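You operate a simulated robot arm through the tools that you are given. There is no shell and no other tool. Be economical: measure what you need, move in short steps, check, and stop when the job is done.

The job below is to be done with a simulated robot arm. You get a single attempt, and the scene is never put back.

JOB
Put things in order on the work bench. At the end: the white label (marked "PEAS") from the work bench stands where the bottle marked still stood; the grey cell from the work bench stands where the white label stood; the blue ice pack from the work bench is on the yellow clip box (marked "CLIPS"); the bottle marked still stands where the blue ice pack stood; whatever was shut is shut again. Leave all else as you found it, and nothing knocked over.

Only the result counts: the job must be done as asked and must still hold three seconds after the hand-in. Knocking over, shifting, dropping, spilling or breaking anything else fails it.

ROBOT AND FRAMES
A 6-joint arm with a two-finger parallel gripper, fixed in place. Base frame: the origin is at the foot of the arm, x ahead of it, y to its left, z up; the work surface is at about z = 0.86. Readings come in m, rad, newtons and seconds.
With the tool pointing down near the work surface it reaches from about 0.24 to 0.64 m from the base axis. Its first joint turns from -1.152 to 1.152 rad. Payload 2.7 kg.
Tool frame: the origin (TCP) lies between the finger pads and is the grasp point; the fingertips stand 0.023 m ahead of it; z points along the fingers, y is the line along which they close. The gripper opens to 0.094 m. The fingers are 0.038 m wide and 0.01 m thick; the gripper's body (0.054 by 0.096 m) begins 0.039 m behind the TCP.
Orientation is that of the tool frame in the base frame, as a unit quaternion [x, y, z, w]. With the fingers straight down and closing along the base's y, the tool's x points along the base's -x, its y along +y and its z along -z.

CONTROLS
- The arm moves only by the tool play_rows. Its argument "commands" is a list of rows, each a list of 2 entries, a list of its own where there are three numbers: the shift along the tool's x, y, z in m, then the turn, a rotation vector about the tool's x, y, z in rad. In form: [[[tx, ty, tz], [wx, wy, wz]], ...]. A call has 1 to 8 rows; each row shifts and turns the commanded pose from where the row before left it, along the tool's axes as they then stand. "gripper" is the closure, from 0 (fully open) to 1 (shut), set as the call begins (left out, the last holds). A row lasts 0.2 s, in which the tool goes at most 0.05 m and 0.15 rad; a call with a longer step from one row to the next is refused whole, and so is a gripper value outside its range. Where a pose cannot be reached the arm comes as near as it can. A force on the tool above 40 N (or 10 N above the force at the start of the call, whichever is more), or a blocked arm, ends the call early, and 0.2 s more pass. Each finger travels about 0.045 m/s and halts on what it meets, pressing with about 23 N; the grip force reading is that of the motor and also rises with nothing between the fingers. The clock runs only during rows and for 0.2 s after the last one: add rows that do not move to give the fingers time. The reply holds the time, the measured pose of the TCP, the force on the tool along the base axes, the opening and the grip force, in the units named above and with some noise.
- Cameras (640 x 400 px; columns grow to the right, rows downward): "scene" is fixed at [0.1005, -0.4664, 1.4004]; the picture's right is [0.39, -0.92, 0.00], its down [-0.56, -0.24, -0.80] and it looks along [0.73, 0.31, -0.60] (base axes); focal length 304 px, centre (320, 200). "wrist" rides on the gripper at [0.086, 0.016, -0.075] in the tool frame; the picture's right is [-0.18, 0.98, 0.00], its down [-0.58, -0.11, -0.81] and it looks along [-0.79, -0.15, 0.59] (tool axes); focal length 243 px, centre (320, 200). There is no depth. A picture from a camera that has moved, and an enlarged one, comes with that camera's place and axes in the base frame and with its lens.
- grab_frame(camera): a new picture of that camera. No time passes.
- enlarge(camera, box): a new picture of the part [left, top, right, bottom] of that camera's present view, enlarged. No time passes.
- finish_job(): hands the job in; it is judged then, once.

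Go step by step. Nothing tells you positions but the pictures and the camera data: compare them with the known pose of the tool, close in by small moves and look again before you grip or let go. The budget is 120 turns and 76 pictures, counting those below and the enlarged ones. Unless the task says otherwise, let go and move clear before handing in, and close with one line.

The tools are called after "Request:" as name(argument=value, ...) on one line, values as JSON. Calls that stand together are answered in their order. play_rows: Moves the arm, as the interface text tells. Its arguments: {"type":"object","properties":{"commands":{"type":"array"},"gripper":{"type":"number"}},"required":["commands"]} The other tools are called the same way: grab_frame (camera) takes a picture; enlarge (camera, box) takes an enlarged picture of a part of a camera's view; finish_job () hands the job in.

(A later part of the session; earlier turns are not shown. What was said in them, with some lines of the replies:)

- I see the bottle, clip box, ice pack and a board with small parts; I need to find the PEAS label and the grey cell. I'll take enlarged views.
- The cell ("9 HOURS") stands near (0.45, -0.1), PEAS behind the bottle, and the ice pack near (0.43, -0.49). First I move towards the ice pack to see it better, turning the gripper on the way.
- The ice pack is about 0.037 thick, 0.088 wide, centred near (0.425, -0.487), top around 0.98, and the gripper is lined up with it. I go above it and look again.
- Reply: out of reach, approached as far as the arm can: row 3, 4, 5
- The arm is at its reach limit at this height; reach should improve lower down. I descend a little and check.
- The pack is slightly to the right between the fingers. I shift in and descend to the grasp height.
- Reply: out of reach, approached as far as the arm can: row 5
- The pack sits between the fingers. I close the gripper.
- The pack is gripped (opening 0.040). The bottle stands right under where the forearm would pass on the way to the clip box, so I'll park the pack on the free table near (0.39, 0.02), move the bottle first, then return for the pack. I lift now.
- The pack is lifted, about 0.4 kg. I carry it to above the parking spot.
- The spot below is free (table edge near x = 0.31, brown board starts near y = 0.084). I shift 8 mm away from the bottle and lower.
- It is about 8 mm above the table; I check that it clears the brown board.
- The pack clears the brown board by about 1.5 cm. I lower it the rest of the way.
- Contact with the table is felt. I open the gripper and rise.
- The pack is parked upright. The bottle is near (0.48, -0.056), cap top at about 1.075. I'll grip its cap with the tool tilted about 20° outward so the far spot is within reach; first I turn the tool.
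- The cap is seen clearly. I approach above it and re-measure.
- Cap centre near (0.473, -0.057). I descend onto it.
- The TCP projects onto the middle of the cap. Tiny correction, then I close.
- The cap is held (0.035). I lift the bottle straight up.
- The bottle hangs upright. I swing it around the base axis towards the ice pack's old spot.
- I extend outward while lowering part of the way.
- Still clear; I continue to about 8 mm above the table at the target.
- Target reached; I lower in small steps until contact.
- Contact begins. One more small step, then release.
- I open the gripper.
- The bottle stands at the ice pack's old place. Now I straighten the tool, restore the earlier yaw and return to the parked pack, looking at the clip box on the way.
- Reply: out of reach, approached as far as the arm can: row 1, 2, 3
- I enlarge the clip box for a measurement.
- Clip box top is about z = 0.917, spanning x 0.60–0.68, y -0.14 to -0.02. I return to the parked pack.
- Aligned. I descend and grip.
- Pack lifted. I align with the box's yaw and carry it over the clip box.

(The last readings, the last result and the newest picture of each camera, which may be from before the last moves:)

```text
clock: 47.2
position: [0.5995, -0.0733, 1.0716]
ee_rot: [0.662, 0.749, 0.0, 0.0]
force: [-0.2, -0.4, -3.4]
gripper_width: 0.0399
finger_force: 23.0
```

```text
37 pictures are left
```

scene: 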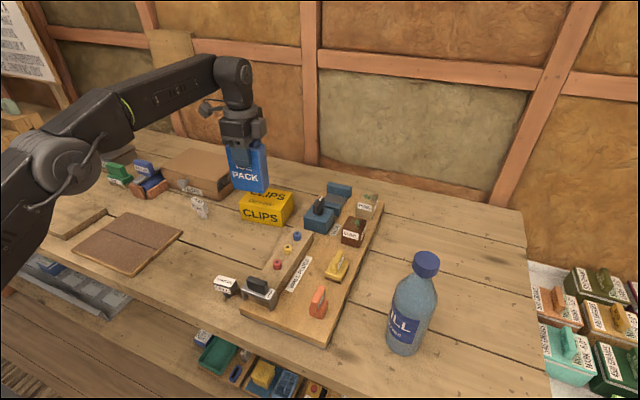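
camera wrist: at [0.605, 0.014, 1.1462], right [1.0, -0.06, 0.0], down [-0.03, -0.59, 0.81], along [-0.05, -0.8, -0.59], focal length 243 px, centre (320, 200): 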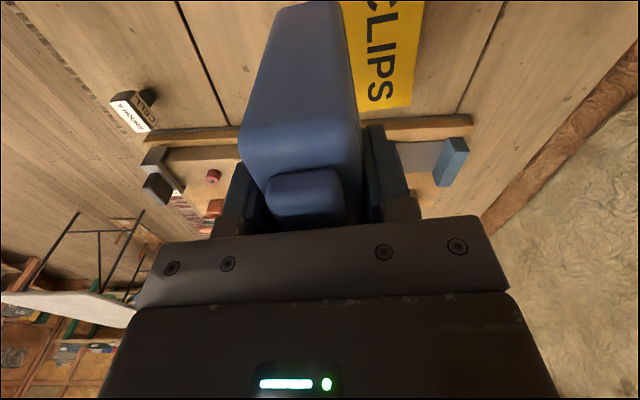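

I move a further 2.5 cm outward while lowering.

Request:
play_rows(commands=[[[-0.0027, 0.004, 0.014], [0, 0, 0]], [[-0.0027, 0.008, 0.014], [0, 0, 0]], [[-0.0027, 0.0125, 0.012], [0, 0, 0]], [[0, 0, 0], [0, 0, 0]]])

Request:
grab_frame(camera="wrist")

Request:
enlarge(camera="scene", box=[180, 120, 340, 240])

```text
clock: 48.2
position: [0.6218, -0.0792, 1.0292]
ee_rot: [0.661, 0.75, 0.0, 0.0]
force: [0.0, -1.2, -3.7]
gripper_width: 0.0398
finger_force: 23.3
out of reach, approached as far as the arm can: row 3
```

```text
36 pictures are left
camera wrist: at [0.626, 0.009, 1.1043], right [1.0, -0.06, 0.0], down [-0.04, -0.59, 0.81], along [-0.05, -0.8, -0.59], focal length 243 px, centre (320, 200)
```

wrist: 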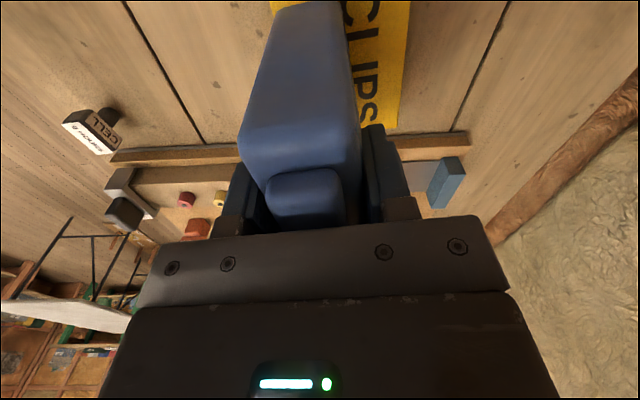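

```text
3.33 times, centred on (260, 180) of scene
camera zoom: at [0.1006, -0.4664, 1.4004], right [0.39, -0.92, 0.0], down [-0.56, -0.24, -0.8], along [0.73, 0.31, -0.6], focal length 1012 px, centre (520, 267)
```

zoom: 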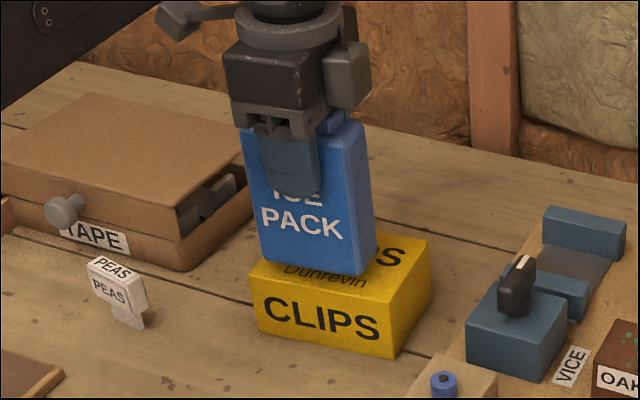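

I lower almost to the box top and push a few mm further out.

Request:
play_rows(commands=[[[0, 0, 0.006], [0, 0, 0]], [[-0.001, 0.004, 0.003], [0, 0, 0]], [[0, 0.004, 0], [0, 0, 0]], [[0, 0, 0], [0, 0, 0]]])

Request:
enlarge(camera="scene", box=[180, 120, 340, 240])

```text
clock: 49.2
position: [0.6233, -0.0801, 1.0189]
ee_rot: [0.662, 0.749, 0.001, 0.0]
force: [0.2, 0.0, -4.1]
gripper_width: 0.0398
finger_force: 22.7
out of reach, approached as far as the arm can: row 3
```

```text
3.33 times, centred on (260, 180) of scene
camera zoom: at [0.1006, -0.4664, 1.4004], right [0.39, -0.92, 0.0], down [-0.56, -0.24, -0.8], along [0.73, 0.31, -0.6], focal length 1012 px, centre (520, 267)
```

zoom: 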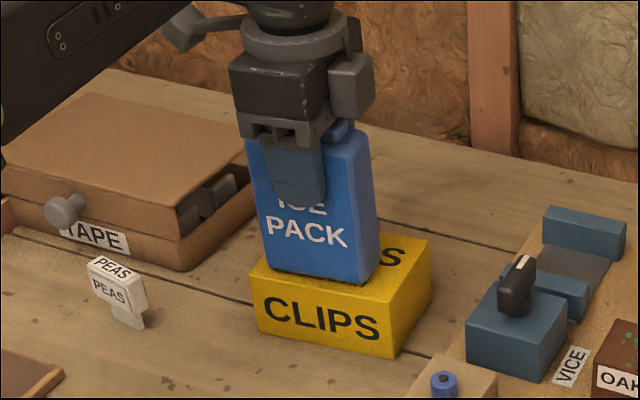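

Good placement on the box. I lower step by step to contact.

Request:
play_rows(commands=[[[0, 0, 0.002], [0, 0, 0]], [[0, 0, 0.0015], [0, 0, 0]], [[0, 0, 0], [0, 0, 0]]])

```text
clock: 50.0
position: [0.6245, -0.0799, 1.0175]
ee_rot: [0.662, 0.749, 0.001, 0.002]
force: [-1.0, -1.0, 10.7]
gripper_width: 0.04
finger_force: 22.8
```

Contact felt. I ease off slightly, release and rise.

Request:
play_rows(commands=[[[0, 0, -0.001], [0, 0, 0]], [[0, 0, 0], [0, 0, 0]], [[0, 0, 0], [0, 0, 0]], [[0, 0, 0], [0, 0, 0]], [[0, 0, 0], [0, 0, 0]]], gripper=0)

Request:
play_rows(commands=[[[0, -0.002, -0.02], [0, 0, 0]], [[0, -0.003, -0.03], [0, 0, 0]], [[0, -0.01, -0.04], [0, 0, 0]], [[0, -0.02, -0.04], [0, 0, 0]], [[0, -0.03, -0.03], [0, 0, 0]], [[0, 0, 0], [0, 0, 0]]])

Request:
enlarge(camera="scene", box=[160, 130, 320, 250])

Request:
grab_frame(camera="wrist")

```text
clock: 51.2
position: [0.6231, -0.0806, 1.0176]
ee_rot: [0.662, 0.749, 0.0, 0.001]
force: [0.3, -0.2, 0.0]
gripper_width: 0.0939
finger_force: 0.1
```

```text
clock: 52.6
position: [0.545, -0.0882, 1.1746]
ee_rot: [0.662, 0.749, 0.0, 0.0]
force: [0.2, -0.7, 0.5]
gripper_width: 0.0939
finger_force: 0.0
out of reach, approached as far as the arm can: row 2, 3
```

```text
3.33 times, centred on (240, 190) of scene
camera zoom: at [0.1005, -0.4664, 1.4004], right [0.39, -0.92, 0.0], down [-0.56, -0.24, -0.8], along [0.73, 0.31, -0.6], focal length 1012 px, centre (587, 233)
```

zoom: 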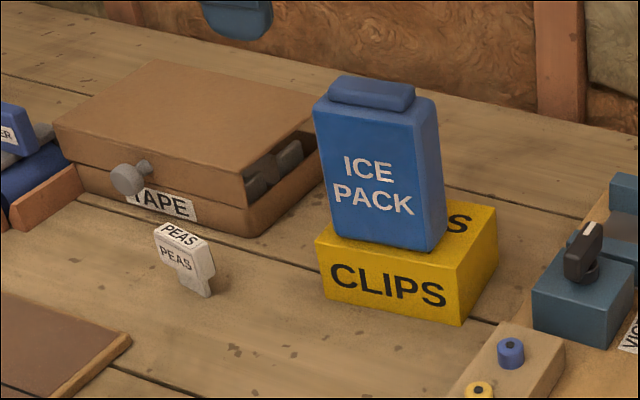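

```text
32 pictures are left
camera wrist: at [0.5501, 0.0003, 1.2499], right [1.0, -0.06, 0.0], down [-0.04, -0.59, 0.81], along [-0.05, -0.8, -0.59], focal length 243 px, centre (320, 200)
```

wrist: 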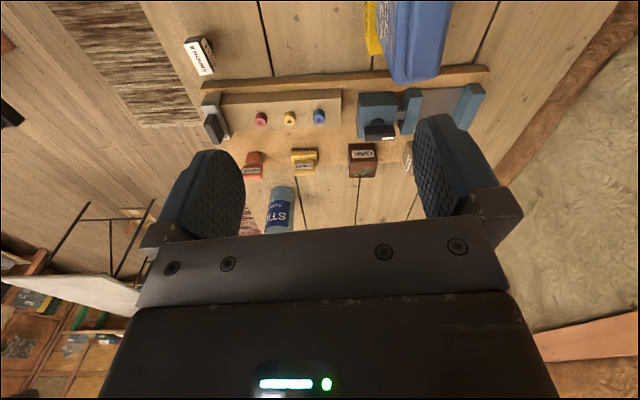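

The ice pack stands on the clip box. Next the PEAS label; I look at it and the cell closely.

Request:
enlarge(camera="scene", box=[184, 184, 224, 214])

Request:
enlarge(camera="scene", box=[204, 268, 248, 301])

```text
13.33 times, centred on (204, 199) of scene
camera zoom: at [0.1005, -0.4664, 1.4004], right [0.39, -0.92, 0.0], down [-0.56, -0.24, -0.8], along [0.73, 0.31, -0.6], focal length 4046 px, centre (1867, 213)
```

zoom: 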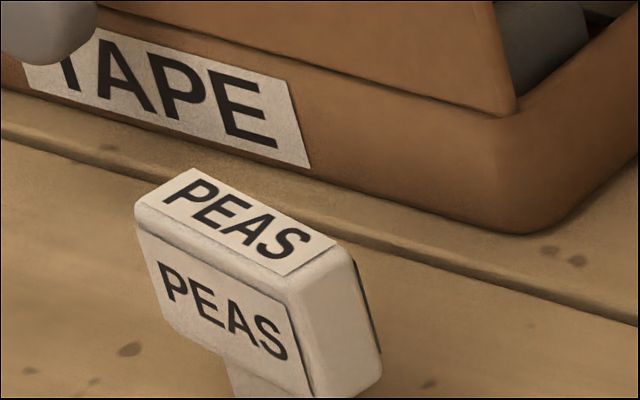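

```text
12.12 times, centred on (226, 284) of scene
camera zoom: at [0.1005, -0.4664, 1.4004], right [0.39, -0.92, 0.0], down [-0.56, -0.24, -0.8], along [0.73, 0.31, -0.6], focal length 3678 px, centre (1459, -824)
```

zoom: 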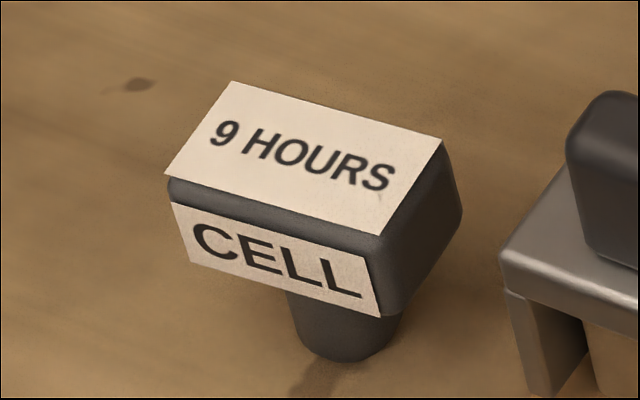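

PEAS: head about 0.043 wide along y, centred near (0.567, 0.089), top about 0.91. I turn the gripper to close along its width and go above it.

Request:
play_rows(commands=[[[0, 0, 0], [0, 0, -0.148]], [[0, 0, 0], [0, 0, -0.148]], [[0, 0, 0], [0, 0, -0.148]], [[0, 0, 0], [0, 0, -0.148]], [[0, 0, 0], [0, 0, -0.148]], [[0, 0, 0], [0, 0, -0.148]], [[0, 0, 0], [0, 0, -0.148]], [[0, 0, 0], [0, 0, -0.148]]])

Request:
play_rows(commands=[[[0, 0, 0], [0, 0, -0.147]], [[0.0105, 0.036, 0], [0, 0, 0]], [[0.0105, 0.036, 0.01], [0, 0, 0]], [[0.0105, 0.036, 0.035], [0, 0, 0]], [[0.0105, 0.036, 0.03], [0, 0, 0]], [[0, 0, 0], [0, 0, 0]]])

Request:
grab_frame(camera="wrist")

```text
clock: 54.4
position: [0.5478, -0.0872, 1.1754]
ee_rot: [0.13, 0.991, 0.0, 0.001]
force: [1.5, -1.2, 0.4]
gripper_width: 0.0943
finger_force: 0.1
```

```text
refused: row 4 steps farther than a row can; nothing moved
```

```text
29 pictures are left
camera wrist: at [0.4672, -0.0493, 1.2488], right [0.43, 0.9, 0.0], down [0.53, -0.26, 0.81], along [0.73, -0.35, -0.59], focal length 243 px, centre (320, 200)
```

wrist: 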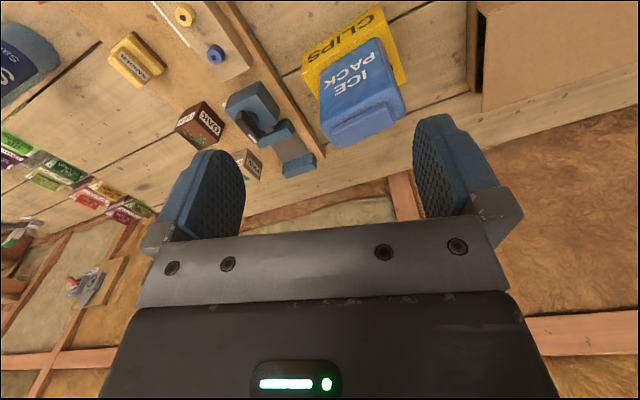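

The step was slightly too long; I repeat it with smaller steps.

Request:
play_rows(commands=[[[0, 0, 0], [0, 0, -0.147]], [[0.0105, 0.036, 0], [0, 0, 0]], [[0.0105, 0.036, 0], [0, 0, 0]], [[0.0105, 0.036, 0.02], [0, 0, 0]], [[0.0105, 0.036, 0.025], [0, 0, 0]], [[0, 0, 0.04], [0, 0, 0]], [[0, 0, 0], [0, 0, 0]]])

Request:
grab_frame(camera="wrist")

```text
clock: 56.0
position: [0.5228, 0.059, 1.0873]
ee_rot: [0.059, 0.998, -0.001, 0.0]
force: [-0.3, -0.7, -1.0]
gripper_width: 0.094
finger_force: 0.1
```

```text
28 pictures are left
camera wrist: at [0.4377, 0.0863, 1.1626], right [0.3, 0.95, 0.0], down [0.56, -0.18, 0.81], along [0.77, -0.24, -0.59], focal length 243 px, centre (320, 200)
```

wrist: 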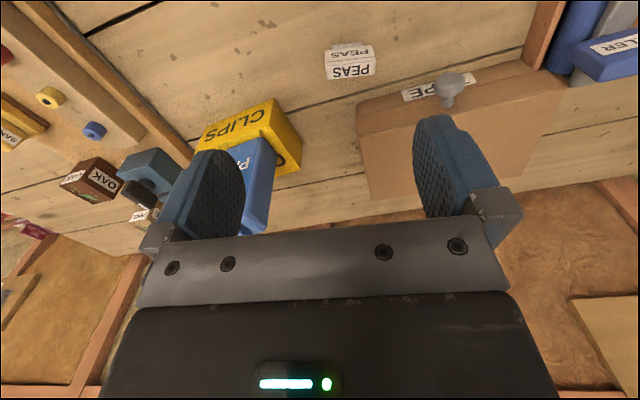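

I move over the label and down to z ≈ 1.0.

Request:
play_rows(commands=[[[-0.013, 0.01, 0.03], [0, 0, 0]], [[-0.013, 0.01, 0.03], [0, 0, 0]], [[-0.013, 0.009, 0.03], [0, 0, 0]], [[0, 0, 0], [0, 0, 0]]])

Request:
grab_frame(camera="wrist")

```text
clock: 57.0
position: [0.5657, 0.0852, 0.9969]
ee_rot: [0.059, 0.998, 0.0, -0.001]
force: [-0.2, 0.0, 0.0]
gripper_width: 0.094
finger_force: 0.1
```

```text
27 pictures are left
camera wrist: at [0.4819, 0.1119, 1.0726], right [0.3, 0.95, 0.0], down [0.56, -0.18, 0.81], along [0.77, -0.24, -0.59], focal length 243 px, centre (320, 200)
```

wrist: 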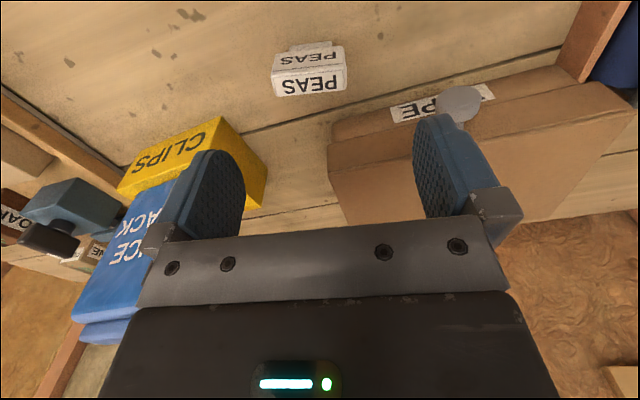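

The label lies about 6 mm to the right of centre line; I correct and descend to just above grasp height.

Request:
play_rows(commands=[[[0, -0.006, 0.02], [0, 0, 0]], [[0, 0, 0.03], [0, 0, 0]], [[0, 0, 0.03], [0, 0, 0]], [[0, 0, 0.012], [0, 0, 0]], [[0, 0, 0], [0, 0, 0]]])

Request:
grab_frame(camera="wrist")

Request:
enlarge(camera="scene", box=[140, 140, 260, 230])

```text
clock: 58.2
position: [0.564, 0.0771, 0.9036]
ee_rot: [0.059, 0.998, 0.0, 0.002]
force: [1.3, -0.6, -0.4]
gripper_width: 0.0937
finger_force: 0.1
```

```text
26 pictures are left
camera wrist: at [0.4794, 0.1047, 0.98], right [0.3, 0.95, 0.0], down [0.56, -0.18, 0.81], along [0.77, -0.24, -0.59], focal length 243 px, centre (320, 200)
```

wrist: 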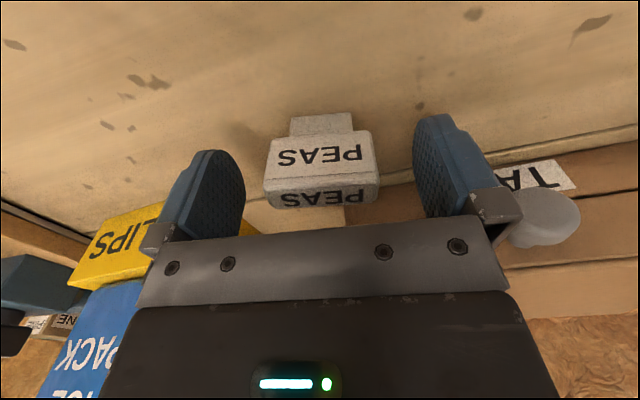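

```text
4.44 times, centred on (200, 185) of scene
camera zoom: at [0.1005, -0.4664, 1.4004], right [0.39, -0.92, 0.0], down [-0.56, -0.24, -0.8], along [0.73, 0.31, -0.6], focal length 1349 px, centre (853, 267)
```

zoom: 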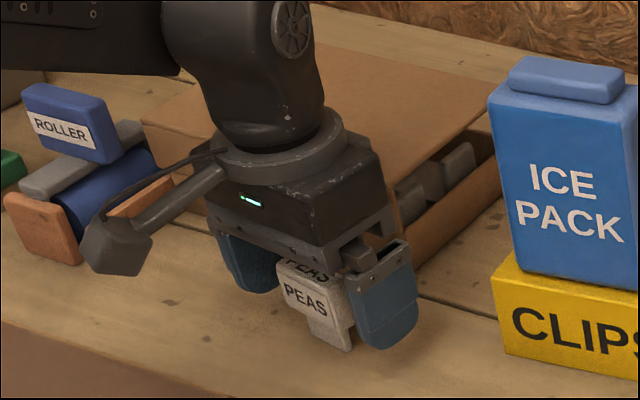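

The label is centred between the fingers; I move 5 mm forward and 5 mm down, then close.

Request:
play_rows(commands=[[[-0.005, 0, 0.005], [0, 0, 0]], [[0, 0, 0], [0, 0, 0]]])

Request:
play_rows(commands=[[[0, 0, 0], [0, 0, 0]], [[0, 0, 0], [0, 0, 0]], [[0, 0, 0], [0, 0, 0]], [[0, 0, 0], [0, 0, 0]], [[0, 0, 0], [0, 0, 0]]], gripper=1)

Request:
grab_frame(camera="wrist")

```text
clock: 58.8
position: [0.5684, 0.0783, 0.9002]
ee_rot: [0.058, 0.998, 0.0, 0.0]
force: [0.1, -0.5, -0.3]
gripper_width: 0.094
finger_force: 0.2
```

```text
clock: 60.0
position: [0.5688, 0.0783, 0.9002]
ee_rot: [0.058, 0.998, -0.001, 0.001]
force: [-0.7, -0.1, -0.5]
gripper_width: 0.0493
finger_force: 22.6
```

```text
24 pictures are left
camera wrist: at [0.4846, 0.1045, 0.9756], right [0.3, 0.95, 0.0], down [0.56, -0.18, 0.81], along [0.77, -0.24, -0.59], focal length 243 px, centre (320, 200)
```

wrist: 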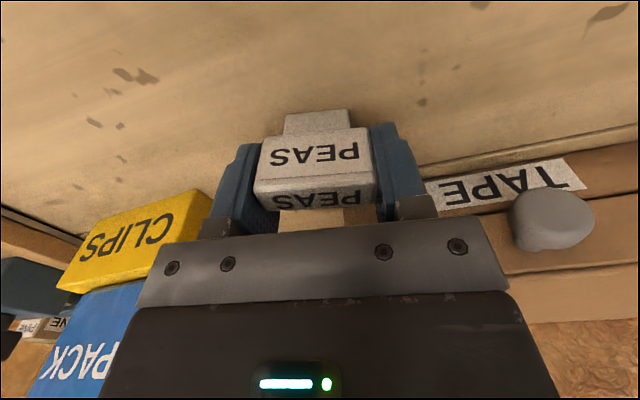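

Label gripped (0.049). I lift it and carry it to the bottle's old place at (0.476, -0.059).

Request:
play_rows(commands=[[[0, 0, -0.01], [0, 0, 0]], [[0, 0, -0.03], [0, 0, 0]], [[0, 0, -0.04], [0, 0, 0]], [[0.0189, -0.0367, 0], [0, 0, 0]], [[0.0189, -0.0367, 0], [0, 0, 0]], [[0.0188, -0.0367, 0], [0, 0, 0]], [[0.0188, -0.0367, 0], [0, 0, 0]], [[0, 0, 0.04], [0, 0, 0]]])

Request:
grab_frame(camera="scene")

```text
clock: 61.8
position: [0.4775, -0.0591, 0.9409]
ee_rot: [0.056, 0.998, 0.0, -0.001]
force: [0.4, -0.4, -0.5]
gripper_width: 0.0494
finger_force: 23.5
```

```text
23 pictures are left
```

scene: 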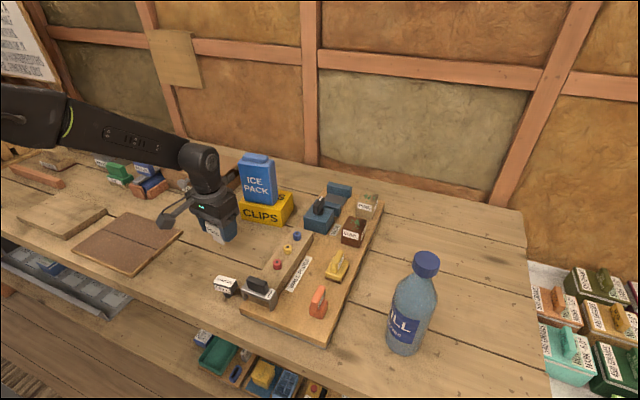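

I lower it, with small steps at the end.

Request:
play_rows(commands=[[[0, 0, 0.02], [0, 0, 0]], [[0, 0, 0.015], [0, 0, 0]], [[0, 0, 0.003], [0, 0, 0]], [[0, 0, 0.001], [0, 0, 0]], [[0, 0, 0], [0, 0, 0]]])

```text
clock: 63.0
position: [0.4774, -0.0576, 0.902]
ee_rot: [0.059, 0.998, 0.0, 0.001]
force: [-0.2, 0.0, 0.7]
gripper_width: 0.0494
finger_force: 23.3
```

Request:
play_rows(commands=[[[0, 0, 0.001], [0, 0, 0]], [[0, 0, 0.001], [0, 0, 0]], [[0, 0, 0], [0, 0, 0]]])

```text
clock: 63.8
position: [0.4768, -0.0592, 0.9005]
ee_rot: [0.058, 0.998, 0.0, 0.0]
force: [-2.3, -0.9, 5.1]
gripper_width: 0.0491
finger_force: 23.1
```

Contact. I release and rise.

Request:
play_rows(commands=[[[0, 0, -0.0005], [0, 0, 0]], [[0, 0, 0], [0, 0, 0]], [[0, 0, 0], [0, 0, 0]], [[0, 0, 0], [0, 0, 0]], [[0, 0, 0], [0, 0, 0]]], gripper=0)

Request:
play_rows(commands=[[[0, 0, -0.03], [0, 0, 0]], [[0, 0, -0.04], [0, 0, 0]], [[0, 0, -0.04], [0, 0, 0]], [[0.04, 0, -0.02], [0, 0, 0]], [[0.04, 0, 0], [0, 0, 0]], [[0.04, 0, 0], [0, 0, 0]], [[0.015, -0.02, 0], [0, 0, 0]], [[0, 0, 0], [0, 0, 0]]])

Request:
grab_frame(camera="wrist")

Request:
enlarge(camera="scene", box=[160, 190, 320, 310])

```text
clock: 65.0
position: [0.4769, -0.0597, 0.9004]
ee_rot: [0.059, 0.998, -0.001, 0.0]
force: [0.3, 0.1, -0.1]
gripper_width: 0.0938
finger_force: 0.1
```

```text
clock: 66.8
position: [0.341, -0.0604, 1.0284]
ee_rot: [0.059, 0.998, 0.0, 0.001]
force: [0.0, 0.5, -0.1]
gripper_width: 0.0942
finger_force: 0.0
```

```text
22 pictures are left
camera wrist: at [0.2561, -0.0341, 1.1043], right [0.3, 0.95, 0.0], down [0.56, -0.18, 0.81], along [0.77, -0.24, -0.59], focal length 243 px, centre (320, 200)
```

wrist: 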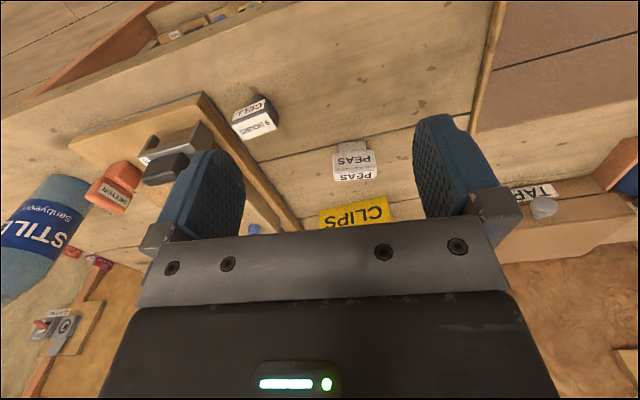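

```text
3.33 times, centred on (240, 250) of scene
camera zoom: at [0.1005, -0.4664, 1.4004], right [0.39, -0.92, 0.0], down [-0.56, -0.24, -0.8], along [0.73, 0.31, -0.6], focal length 1012 px, centre (587, 33)
```

zoom: 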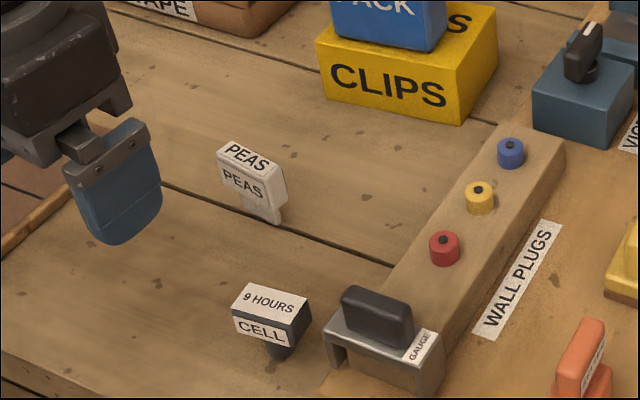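

PEAS stands in the bottle's old place. The cell is centred near (0.377, -0.144), with the gauge only about 12 mm beside it, so I'll grip across its depth (along x). I turn and move above it.

Request:
play_rows(commands=[[[0, 0, 0], [0, 0, 0.1498]], [[0, 0, 0], [0, 0, 0.1498]], [[0, 0, 0], [0, 0, 0.1498]], [[0, 0, 0], [0, 0, 0.1498]], [[0, 0, 0], [0, 0, 0.1498]], [[0, 0, 0], [0, 0, 0.1498]], [[0, 0, 0], [0, 0, 0.1498]], [[0, 0, 0], [0, 0, 0.1498]]])

Request:
play_rows(commands=[[[0, 0, 0], [0, 0, 0.1498]], [[-0.025, 0.009, 0], [0, 0, 0]], [[-0.025, 0.009, 0.01], [0, 0, 0]], [[-0.02, 0.009, 0.01], [0, 0, 0]], [[0, 0, 0], [0, 0, 0]]])

Request:
grab_frame(camera="wrist")

```text
clock: 68.6
position: [0.34, -0.063, 1.0306]
ee_rot: [0.611, 0.791, 0.001, 0.001]
force: [-0.6, 0.2, -0.2]
gripper_width: 0.0941
finger_force: 0.1
```

```text
clock: 69.8
position: [0.374, -0.1293, 1.01]
ee_rot: [0.669, 0.744, 0.0, 0.001]
force: [0.0, 0.9, 0.6]
gripper_width: 0.094
finger_force: 0.1
```

```text
20 pictures are left
camera wrist: at [0.3807, -0.0418, 1.0847], right [1.0, -0.08, 0.0], down [-0.05, -0.59, 0.81], along [-0.06, -0.8, -0.59], focal length 243 px, centre (320, 200)
```

wrist: 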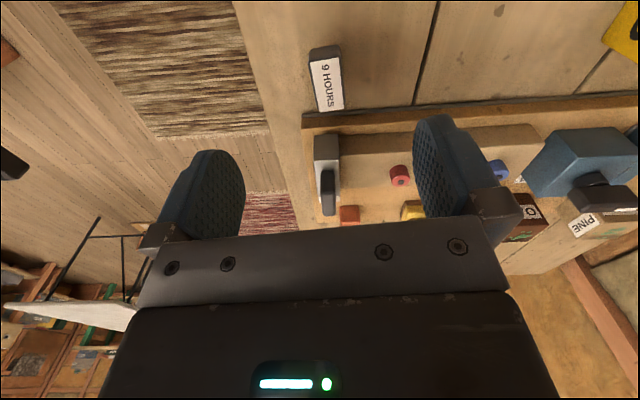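

Cell centre near (0.378, -0.140). I correct and descend partly.

Request:
play_rows(commands=[[[-0.006, 0.002, 0.02], [0, 0, 0]], [[-0.005, 0.001, 0.03], [0, 0, 0]], [[0, 0, 0.03], [0, 0, 0]], [[0, 0, 0], [0, 0, 0]]])

Request:
grab_frame(camera="wrist")

Request:
enlarge(camera="scene", box=[160, 220, 320, 340])

```text
clock: 70.8
position: [0.378, -0.1417, 0.9302]
ee_rot: [0.669, 0.744, 0.001, 0.0]
force: [0.7, -0.1, 0.0]
gripper_width: 0.094
finger_force: 0.1
```

```text
19 pictures are left
camera wrist: at [0.3851, -0.0523, 1.0061], right [1.0, -0.08, 0.0], down [-0.05, -0.59, 0.81], along [-0.06, -0.8, -0.59], focal length 243 px, centre (320, 200)
```

wrist: 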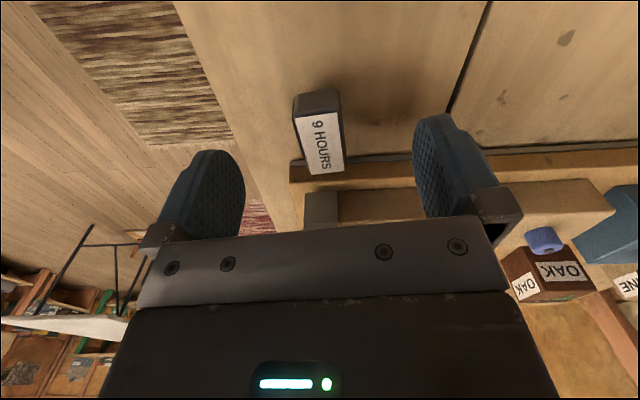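

```text
3.33 times, centred on (240, 280) of scene
camera zoom: at [0.1005, -0.4664, 1.4004], right [0.39, -0.92, 0.0], down [-0.56, -0.24, -0.8], along [0.73, 0.31, -0.6], focal length 1012 px, centre (587, -67)
```

zoom: 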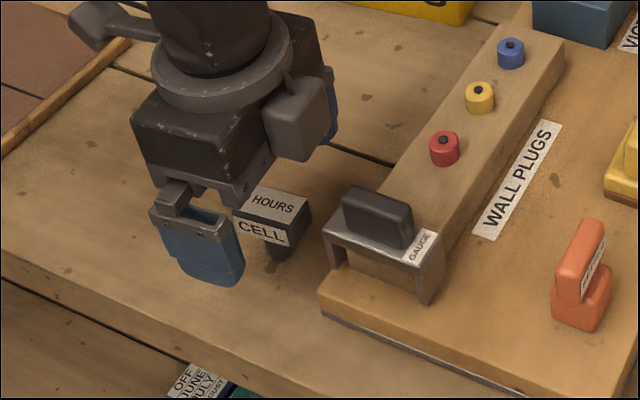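

Nearly centred; I shift 4 mm, descend to grasp height and close.

Request:
play_rows(commands=[[[0.004, 0, 0.015], [0, 0, 0]], [[0, 0, 0.016], [0, 0, 0]], [[0, 0, 0], [0, 0, 0]]])

Request:
play_rows(commands=[[[0, 0, 0], [0, 0, 0]], [[0, 0, 0], [0, 0, 0]], [[0, 0, 0], [0, 0, 0]], [[0, 0, 0], [0, 0, 0]], [[0, 0, 0], [0, 0, 0]], [[0, 0, 0], [0, 0, 0]]], gripper=1)

Request:
grab_frame(camera="wrist")

```text
clock: 71.6
position: [0.3794, -0.1369, 0.9]
ee_rot: [0.669, 0.743, 0.001, 0.001]
force: [0.8, 0.1, -0.7]
gripper_width: 0.0941
finger_force: 0.1
```

```text
clock: 73.0
position: [0.3774, -0.1353, 0.8999]
ee_rot: [0.668, 0.744, 0.001, 0.001]
force: [1.4, 0.4, -0.3]
gripper_width: 0.0235
finger_force: 23.2
```

```text
17 pictures are left
camera wrist: at [0.3852, -0.0481, 0.9752], right [1.0, -0.08, 0.0], down [-0.05, -0.59, 0.81], along [-0.06, -0.8, -0.59], focal length 243 px, centre (320, 200)
```

wrist: 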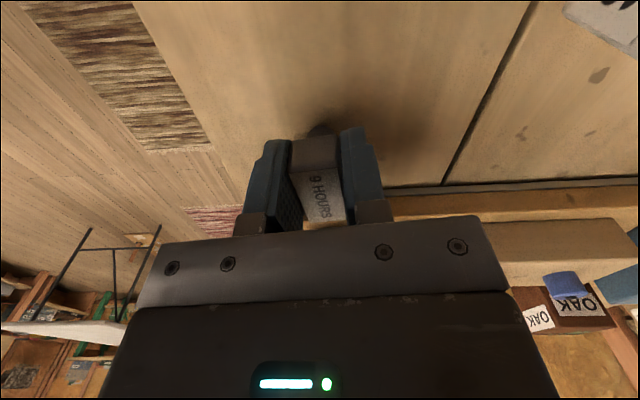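

Cell gripped (0.0235). I lift it and carry it towards PEAS's old spot at (0.568, 0.078).

Request:
play_rows(commands=[[[0, 0, -0.02], [0, 0, 0]], [[0, 0, -0.045], [0, 0, 0]], [[0, 0, -0.045], [0, 0, 0]], [[0, 0, -0.02], [0, 0, 0]], [[0.0274, 0.0303, 0], [0, 0, 0]], [[0.0274, 0.0303, 0], [0, 0, 0]], [[0.0274, 0.0303, 0], [0, 0, 0]], [[0.0274, 0.0303, 0], [0, 0, 0]]])

Request:
play_rows(commands=[[[0.0274, 0.0303, 0], [0, 0, 0]], [[0.0274, 0.0303, 0], [0, 0, 0]], [[0.0274, 0.0303, 0], [0, 0, 0]], [[0, 0, 0.035], [0, 0, 0]], [[0, 0, 0.035], [0, 0, 0]], [[0, 0, 0], [0, 0, 0]]])

Request:
grab_frame(camera="wrist")

Request:
enlarge(camera="scene", box=[130, 120, 290, 240])

```text
clock: 74.8
position: [0.4862, -0.0138, 1.0313]
ee_rot: [0.668, 0.744, 0.0, 0.0]
force: [0.0, 0.1, -0.8]
gripper_width: 0.0001
finger_force: 23.4
```

```text
clock: 76.2
position: [0.5688, 0.0761, 0.9603]
ee_rot: [0.669, 0.744, 0.001, 0.001]
force: [-0.7, -0.4, -0.1]
gripper_width: 0.0
finger_force: 23.0
```

```text
16 pictures are left
camera wrist: at [0.5761, 0.1647, 1.0353], right [1.0, -0.08, 0.0], down [-0.05, -0.59, 0.81], along [-0.06, -0.8, -0.59], focal length 243 px, centre (320, 200)
```

wrist: 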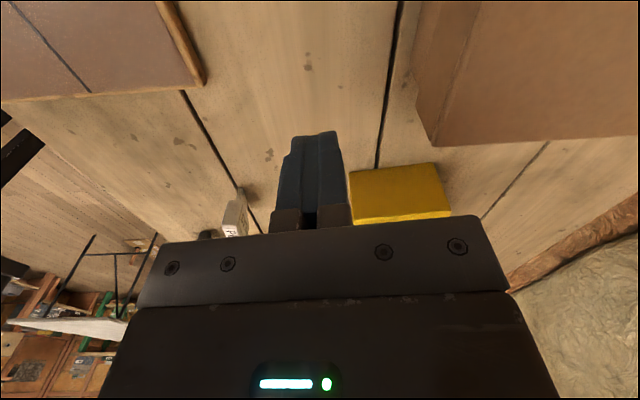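

```text
3.33 times, centred on (210, 180) of scene
camera zoom: at [0.1005, -0.4664, 1.4004], right [0.39, -0.92, 0.0], down [-0.56, -0.24, -0.8], along [0.73, 0.31, -0.6], focal length 1012 px, centre (687, 267)
```

zoom: 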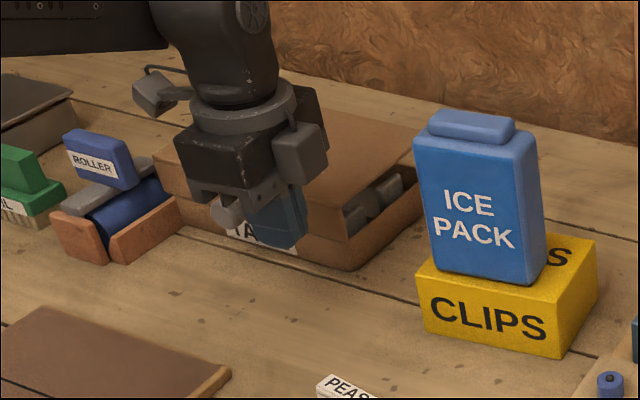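

The cell slipped out of the fingers during the lift. I look where it is now.

Request:
enlarge(camera="scene", box=[160, 200, 320, 320])

```text
3.33 times, centred on (240, 260) of scene
camera zoom: at [0.1005, -0.4664, 1.4004], right [0.39, -0.92, 0.0], down [-0.56, -0.24, -0.8], along [0.73, 0.31, -0.6], focal length 1012 px, centre (587, 0)
```

zoom: 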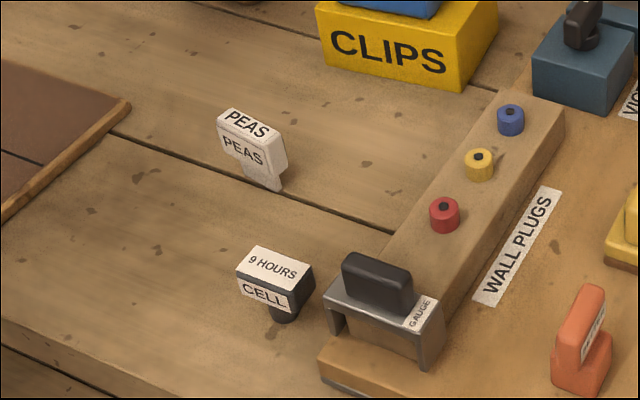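

Fortunately the cell still stands, moved only a few mm. I go back, and will grip lower this time and lift slowly.

Request:
play_rows(commands=[[[0, 0, -0.035], [0, 0, 0]], [[0, 0, -0.035], [0, 0, 0]], [[-0.0281, -0.0299, 0], [0, 0, 0]], [[-0.0281, -0.0299, 0], [0, 0, 0]], [[-0.0281, -0.0299, 0], [0, 0, 0]], [[-0.0281, -0.0299, 0], [0, 0, 0]], [[-0.0281, -0.0299, 0], [0, 0, 0]], [[-0.0281, -0.0299, 0], [0, 0, 0]]])

Request:
play_rows(commands=[[[-0.0281, -0.0299, 0], [0, 0, 0]], [[0, 0, 0.03], [0, 0, 0]], [[0, 0, 0.035], [0, 0, 0]], [[0, 0, 0.02], [0, 0, 0]], [[0, 0, 0], [0, 0, 0]], [[0, 0, 0], [0, 0, 0]]], gripper=0)

Request:
enlarge(camera="wrist", box=[230, 50, 420, 230])

```text
clock: 78.0
position: [0.4091, -0.1081, 1.0286]
ee_rot: [0.668, 0.744, 0.0, 0.001]
force: [0.6, -0.4, -0.4]
gripper_width: 0.0
finger_force: 23.2
```

```text
clock: 79.4
position: [0.3815, -0.1384, 0.9448]
ee_rot: [0.668, 0.744, 0.001, 0.001]
force: [0.2, -0.1, -0.5]
gripper_width: 0.0938
finger_force: 0.0
```

```text
2.22 times, centred on (325, 140) of wrist
camera zoom: at [0.3875, -0.0515, 1.0194], right [1.0, -0.08, 0.0], down [-0.05, -0.59, 0.81], along [-0.06, -0.8, -0.59], focal length 539 px, centre (309, 333)
```

zoom: 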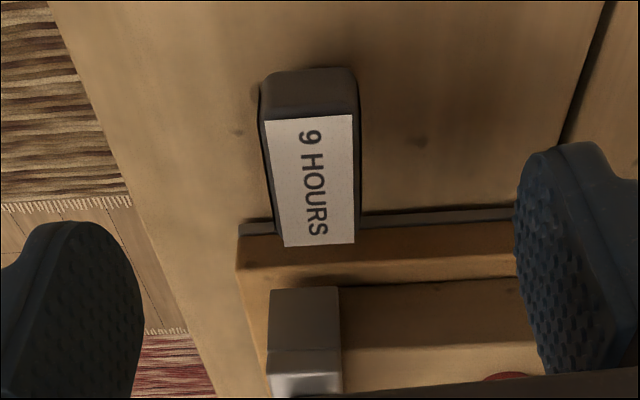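

The cell is turned about 5° relative to the gripper; I align, centre and go down lower (TCP 0.888).

Request:
play_rows(commands=[[[-0.0045, 0, 0], [0, 0, 0.09]], [[0, 0, 0.02], [0, 0, 0]], [[0, 0, 0.02], [0, 0, 0]], [[0, 0, 0.013], [0, 0, 0]], [[0, 0, 0.003], [0, 0, 0]], [[0, 0, 0], [0, 0, 0]]])

Request:
play_rows(commands=[[[0, 0, 0], [0, 0, 0]], [[0, 0, 0], [0, 0, 0]], [[0, 0, 0], [0, 0, 0]], [[0, 0, 0], [0, 0, 0]], [[0, 0, 0], [0, 0, 0]], [[0, 0, 0], [0, 0, 0]]], gripper=1)

Request:
play_rows(commands=[[[0, 0, -0.004], [0, 0, 0]], [[0, 0, -0.006], [0, 0, 0]], [[0, 0, -0.006], [0, 0, 0]], [[0, 0, 0], [0, 0, 0]]])

Request:
enlarge(camera="wrist", box=[230, 80, 420, 230])

```text
clock: 80.8
position: [0.3835, -0.1447, 0.8874]
ee_rot: [0.7, 0.714, 0.001, 0.001]
force: [-0.3, 0.0, 0.1]
gripper_width: 0.094
finger_force: 0.0
```

```text
clock: 82.2
position: [0.3834, -0.1445, 0.8873]
ee_rot: [0.701, 0.713, 0.001, 0.001]
force: [-0.4, 0.7, 0.3]
gripper_width: 0.0232
finger_force: 22.7
```

```text
clock: 83.2
position: [0.3828, -0.1451, 0.9031]
ee_rot: [0.701, 0.713, 0.001, 0.001]
force: [0.2, 0.3, -0.4]
gripper_width: 0.0231
finger_force: 23.0
```

```text
2.67 times, centred on (325, 155) of wrist
camera zoom: at [0.3965, -0.0579, 0.9795], right [0.99, -0.17, 0.0], down [-0.1, -0.58, 0.81], along [-0.13, -0.79, -0.59], focal length 647 px, centre (307, 320)
```

zoom: 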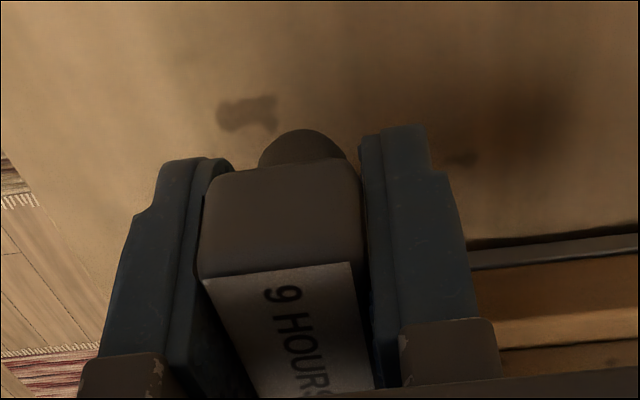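

The cell is held now and moves with the gripper. I lift gently and check.

Request:
play_rows(commands=[[[0, 0, -0.01], [0, 0, 0]], [[0, 0, -0.015], [0, 0, 0]], [[0, 0, -0.02], [0, 0, 0]], [[0, 0, -0.02], [0, 0, 0]], [[0, 0, -0.02], [0, 0, 0]], [[0, 0, -0.01], [0, 0, 0]]])

Request:
enlarge(camera="scene", box=[160, 200, 320, 320])

```text
clock: 84.6
position: [0.3825, -0.144, 0.9979]
ee_rot: [0.701, 0.713, 0.0, 0.001]
force: [-0.1, -0.4, -0.6]
gripper_width: 0.0232
finger_force: 22.9
```

```text
3.33 times, centred on (240, 260) of scene
camera zoom: at [0.1005, -0.4664, 1.4004], right [0.39, -0.92, 0.0], down [-0.56, -0.24, -0.8], along [0.73, 0.31, -0.6], focal length 1012 px, centre (587, 0)
```

zoom: 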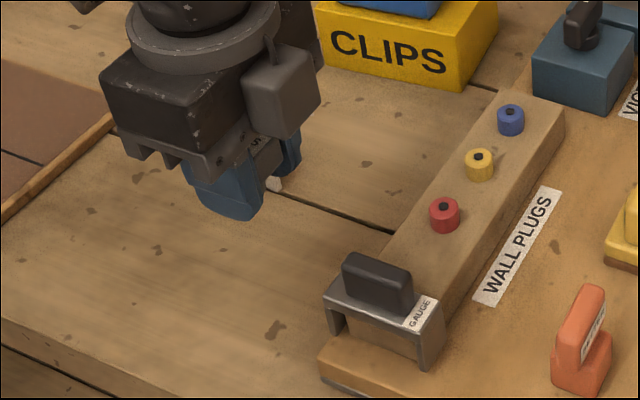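

Held securely. I carry it at moderate speed to above PEAS's old spot.

Request:
play_rows(commands=[[[0.02, 0.0172, 0], [0, 0, 0]], [[0.03, 0.0259, 0], [0, 0, 0]], [[0.03, 0.0259, 0], [0, 0, 0]], [[0.03, 0.0259, 0], [0, 0, 0]], [[0.03, 0.0259, 0], [0, 0, 0]], [[0.03, 0.0259, 0], [0, 0, 0]], [[0.03, 0.0259, 0], [0, 0, 0]], [[0.019, 0.0164, 0], [0, 0, 0]]])

Request:
grab_frame(camera="wrist")

Request:
enlarge(camera="scene", box=[130, 120, 290, 240])

```text
clock: 86.4
position: [0.5676, 0.0761, 1.0001]
ee_rot: [0.701, 0.713, 0.001, 0.0]
force: [0.6, 0.1, -1.0]
gripper_width: 0.0233
finger_force: 23.1
```

```text
10 pictures are left
camera wrist: at [0.5821, 0.1632, 1.0757], right [0.99, -0.17, 0.0], down [-0.1, -0.58, 0.81], along [-0.13, -0.79, -0.59], focal length 243 px, centre (320, 200)
```

wrist: 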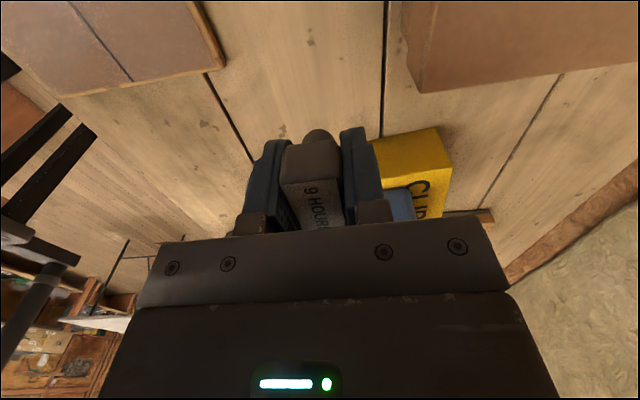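

```text
3.33 times, centred on (210, 180) of scene
camera zoom: at [0.1005, -0.4664, 1.4004], right [0.39, -0.92, 0.0], down [-0.56, -0.24, -0.8], along [0.73, 0.31, -0.6], focal length 1012 px, centre (687, 267)
```

zoom: 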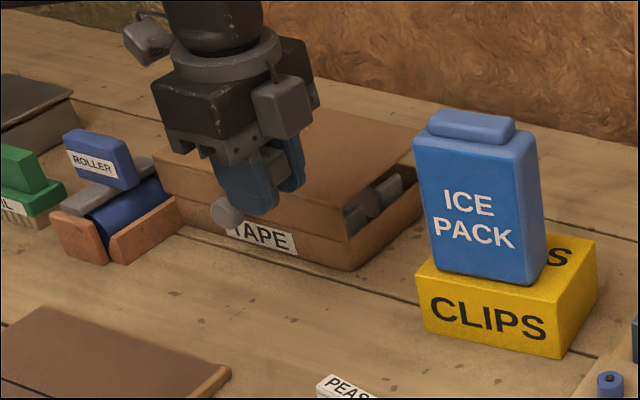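

The tape box front is about 7 cm ahead, so there's room. I lower the cell to just above the table.

Request:
play_rows(commands=[[[0.002, 0, 0.02], [0, 0, 0]], [[0, 0, 0.025], [0, 0, 0]], [[0, 0, 0.025], [0, 0, 0]], [[0, 0, 0.02], [0, 0, 0]], [[0, 0, 0.012], [0, 0, 0]], [[0, 0, 0.006], [0, 0, 0]], [[0, 0, 0.002], [0, 0, 0]], [[0, 0, 0], [0, 0, 0]]])

Request:
enlarge(camera="scene", box=[150, 140, 270, 230])

```text
clock: 88.2
position: [0.5679, 0.0787, 0.8884]
ee_rot: [0.701, 0.713, 0.0, 0.0]
force: [0.6, 0.2, -0.3]
gripper_width: 0.0233
finger_force: 22.9
```

```text
4.44 times, centred on (210, 185) of scene
camera zoom: at [0.1005, -0.4664, 1.4004], right [0.39, -0.92, 0.0], down [-0.56, -0.24, -0.8], along [0.73, 0.31, -0.6], focal length 1349 px, centre (809, 267)
```

zoom: 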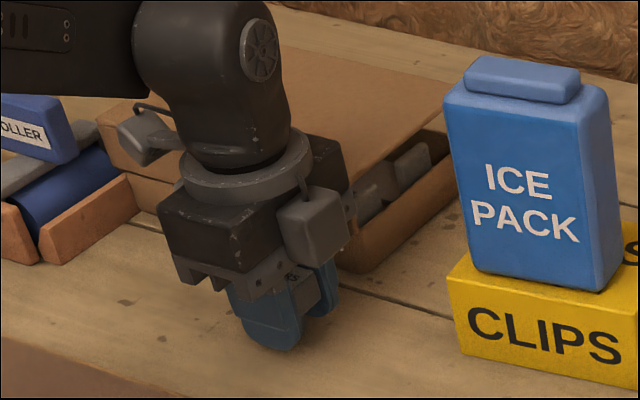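

I lower to contact in 1 mm steps.

Request:
play_rows(commands=[[[0, 0, 0.001], [0, 0, 0]], [[0, 0, 0.0007], [0, 0, 0]], [[0, 0, 0], [0, 0, 0]]])

```text
clock: 89.0
position: [0.5669, 0.0799, 0.8878]
ee_rot: [0.701, 0.713, 0.001, -0.001]
force: [-0.1, -0.1, 2.6]
gripper_width: 0.0232
finger_force: 22.8
```

Contact. I release partially, then rise straight up.

Request:
play_rows(commands=[[[0, 0, 0], [0, 0, 0]], [[0, 0, 0], [0, 0, 0]], [[0, 0, 0], [0, 0, 0]], [[0, 0, 0], [0, 0, 0]]], gripper=0.35)

Request:
play_rows(commands=[[[0, 0, -0.02], [0, 0, 0]], [[0, 0, -0.03], [0, 0, 0]], [[0, 0, -0.04], [0, 0, 0]], [[0, 0, -0.045], [0, 0, 0]], [[0, -0.03, -0.03], [0, 0, 0]], [[0, -0.045, -0.01], [0, 0, 0]], [[0, -0.045, -0.01], [0, 0, 0]], [[0, -0.045, 0], [0, 0, 0]]])

Request:
grab_frame(camera="scene")

Request:
enlarge(camera="scene", box=[150, 140, 330, 275])

```text
clock: 90.0
position: [0.5682, 0.0785, 0.8872]
ee_rot: [0.701, 0.714, 0.001, 0.001]
force: [0.1, 1.0, -0.3]
gripper_width: 0.0611
finger_force: 0.0
```

```text
clock: 91.8
position: [0.4038, 0.075, 1.0706]
ee_rot: [0.702, 0.712, 0.0, 0.001]
force: [-1.0, -0.6, 0.7]
gripper_width: 0.0609
finger_force: 0.1
```

```text
7 pictures are left
```

scene: 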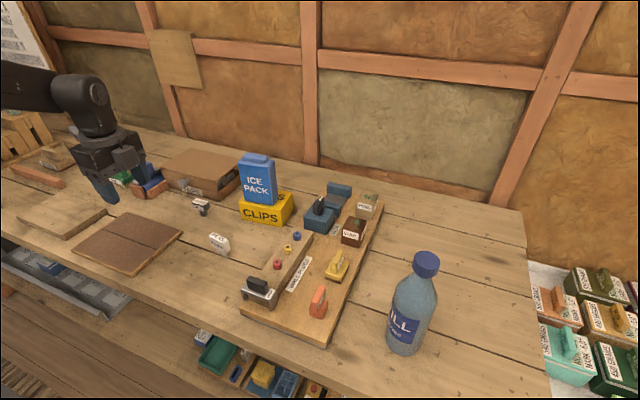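

```text
2.96 times, centred on (240, 208) of scene
camera zoom: at [0.1005, -0.4664, 1.4004], right [0.39, -0.92, 0.0], down [-0.56, -0.24, -0.8], along [0.73, 0.31, -0.6], focal length 899 px, centre (557, 178)
```

zoom: 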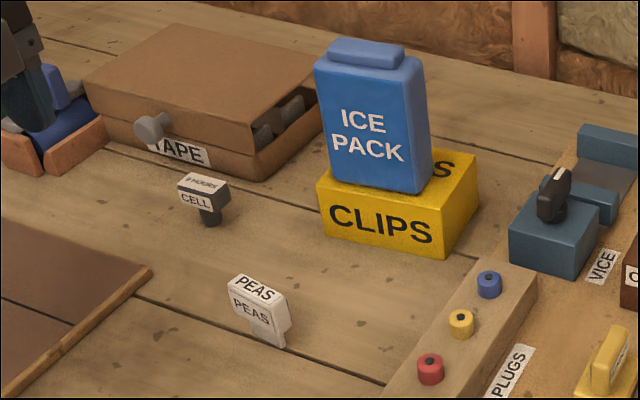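

All four objects stand in their places: the cell at PEAS's old spot, PEAS at the bottle's, the bottle at the ice pack's, and the ice pack on the clip box. The arm is clear, so I hand in.

Request:
finish_job()

```text
The job is handed in.
```

The job is handed in with all four objects where you asked. Nothing was knocked over and nothing shut was opened; the cell slipped once in its first lift but stayed upright.
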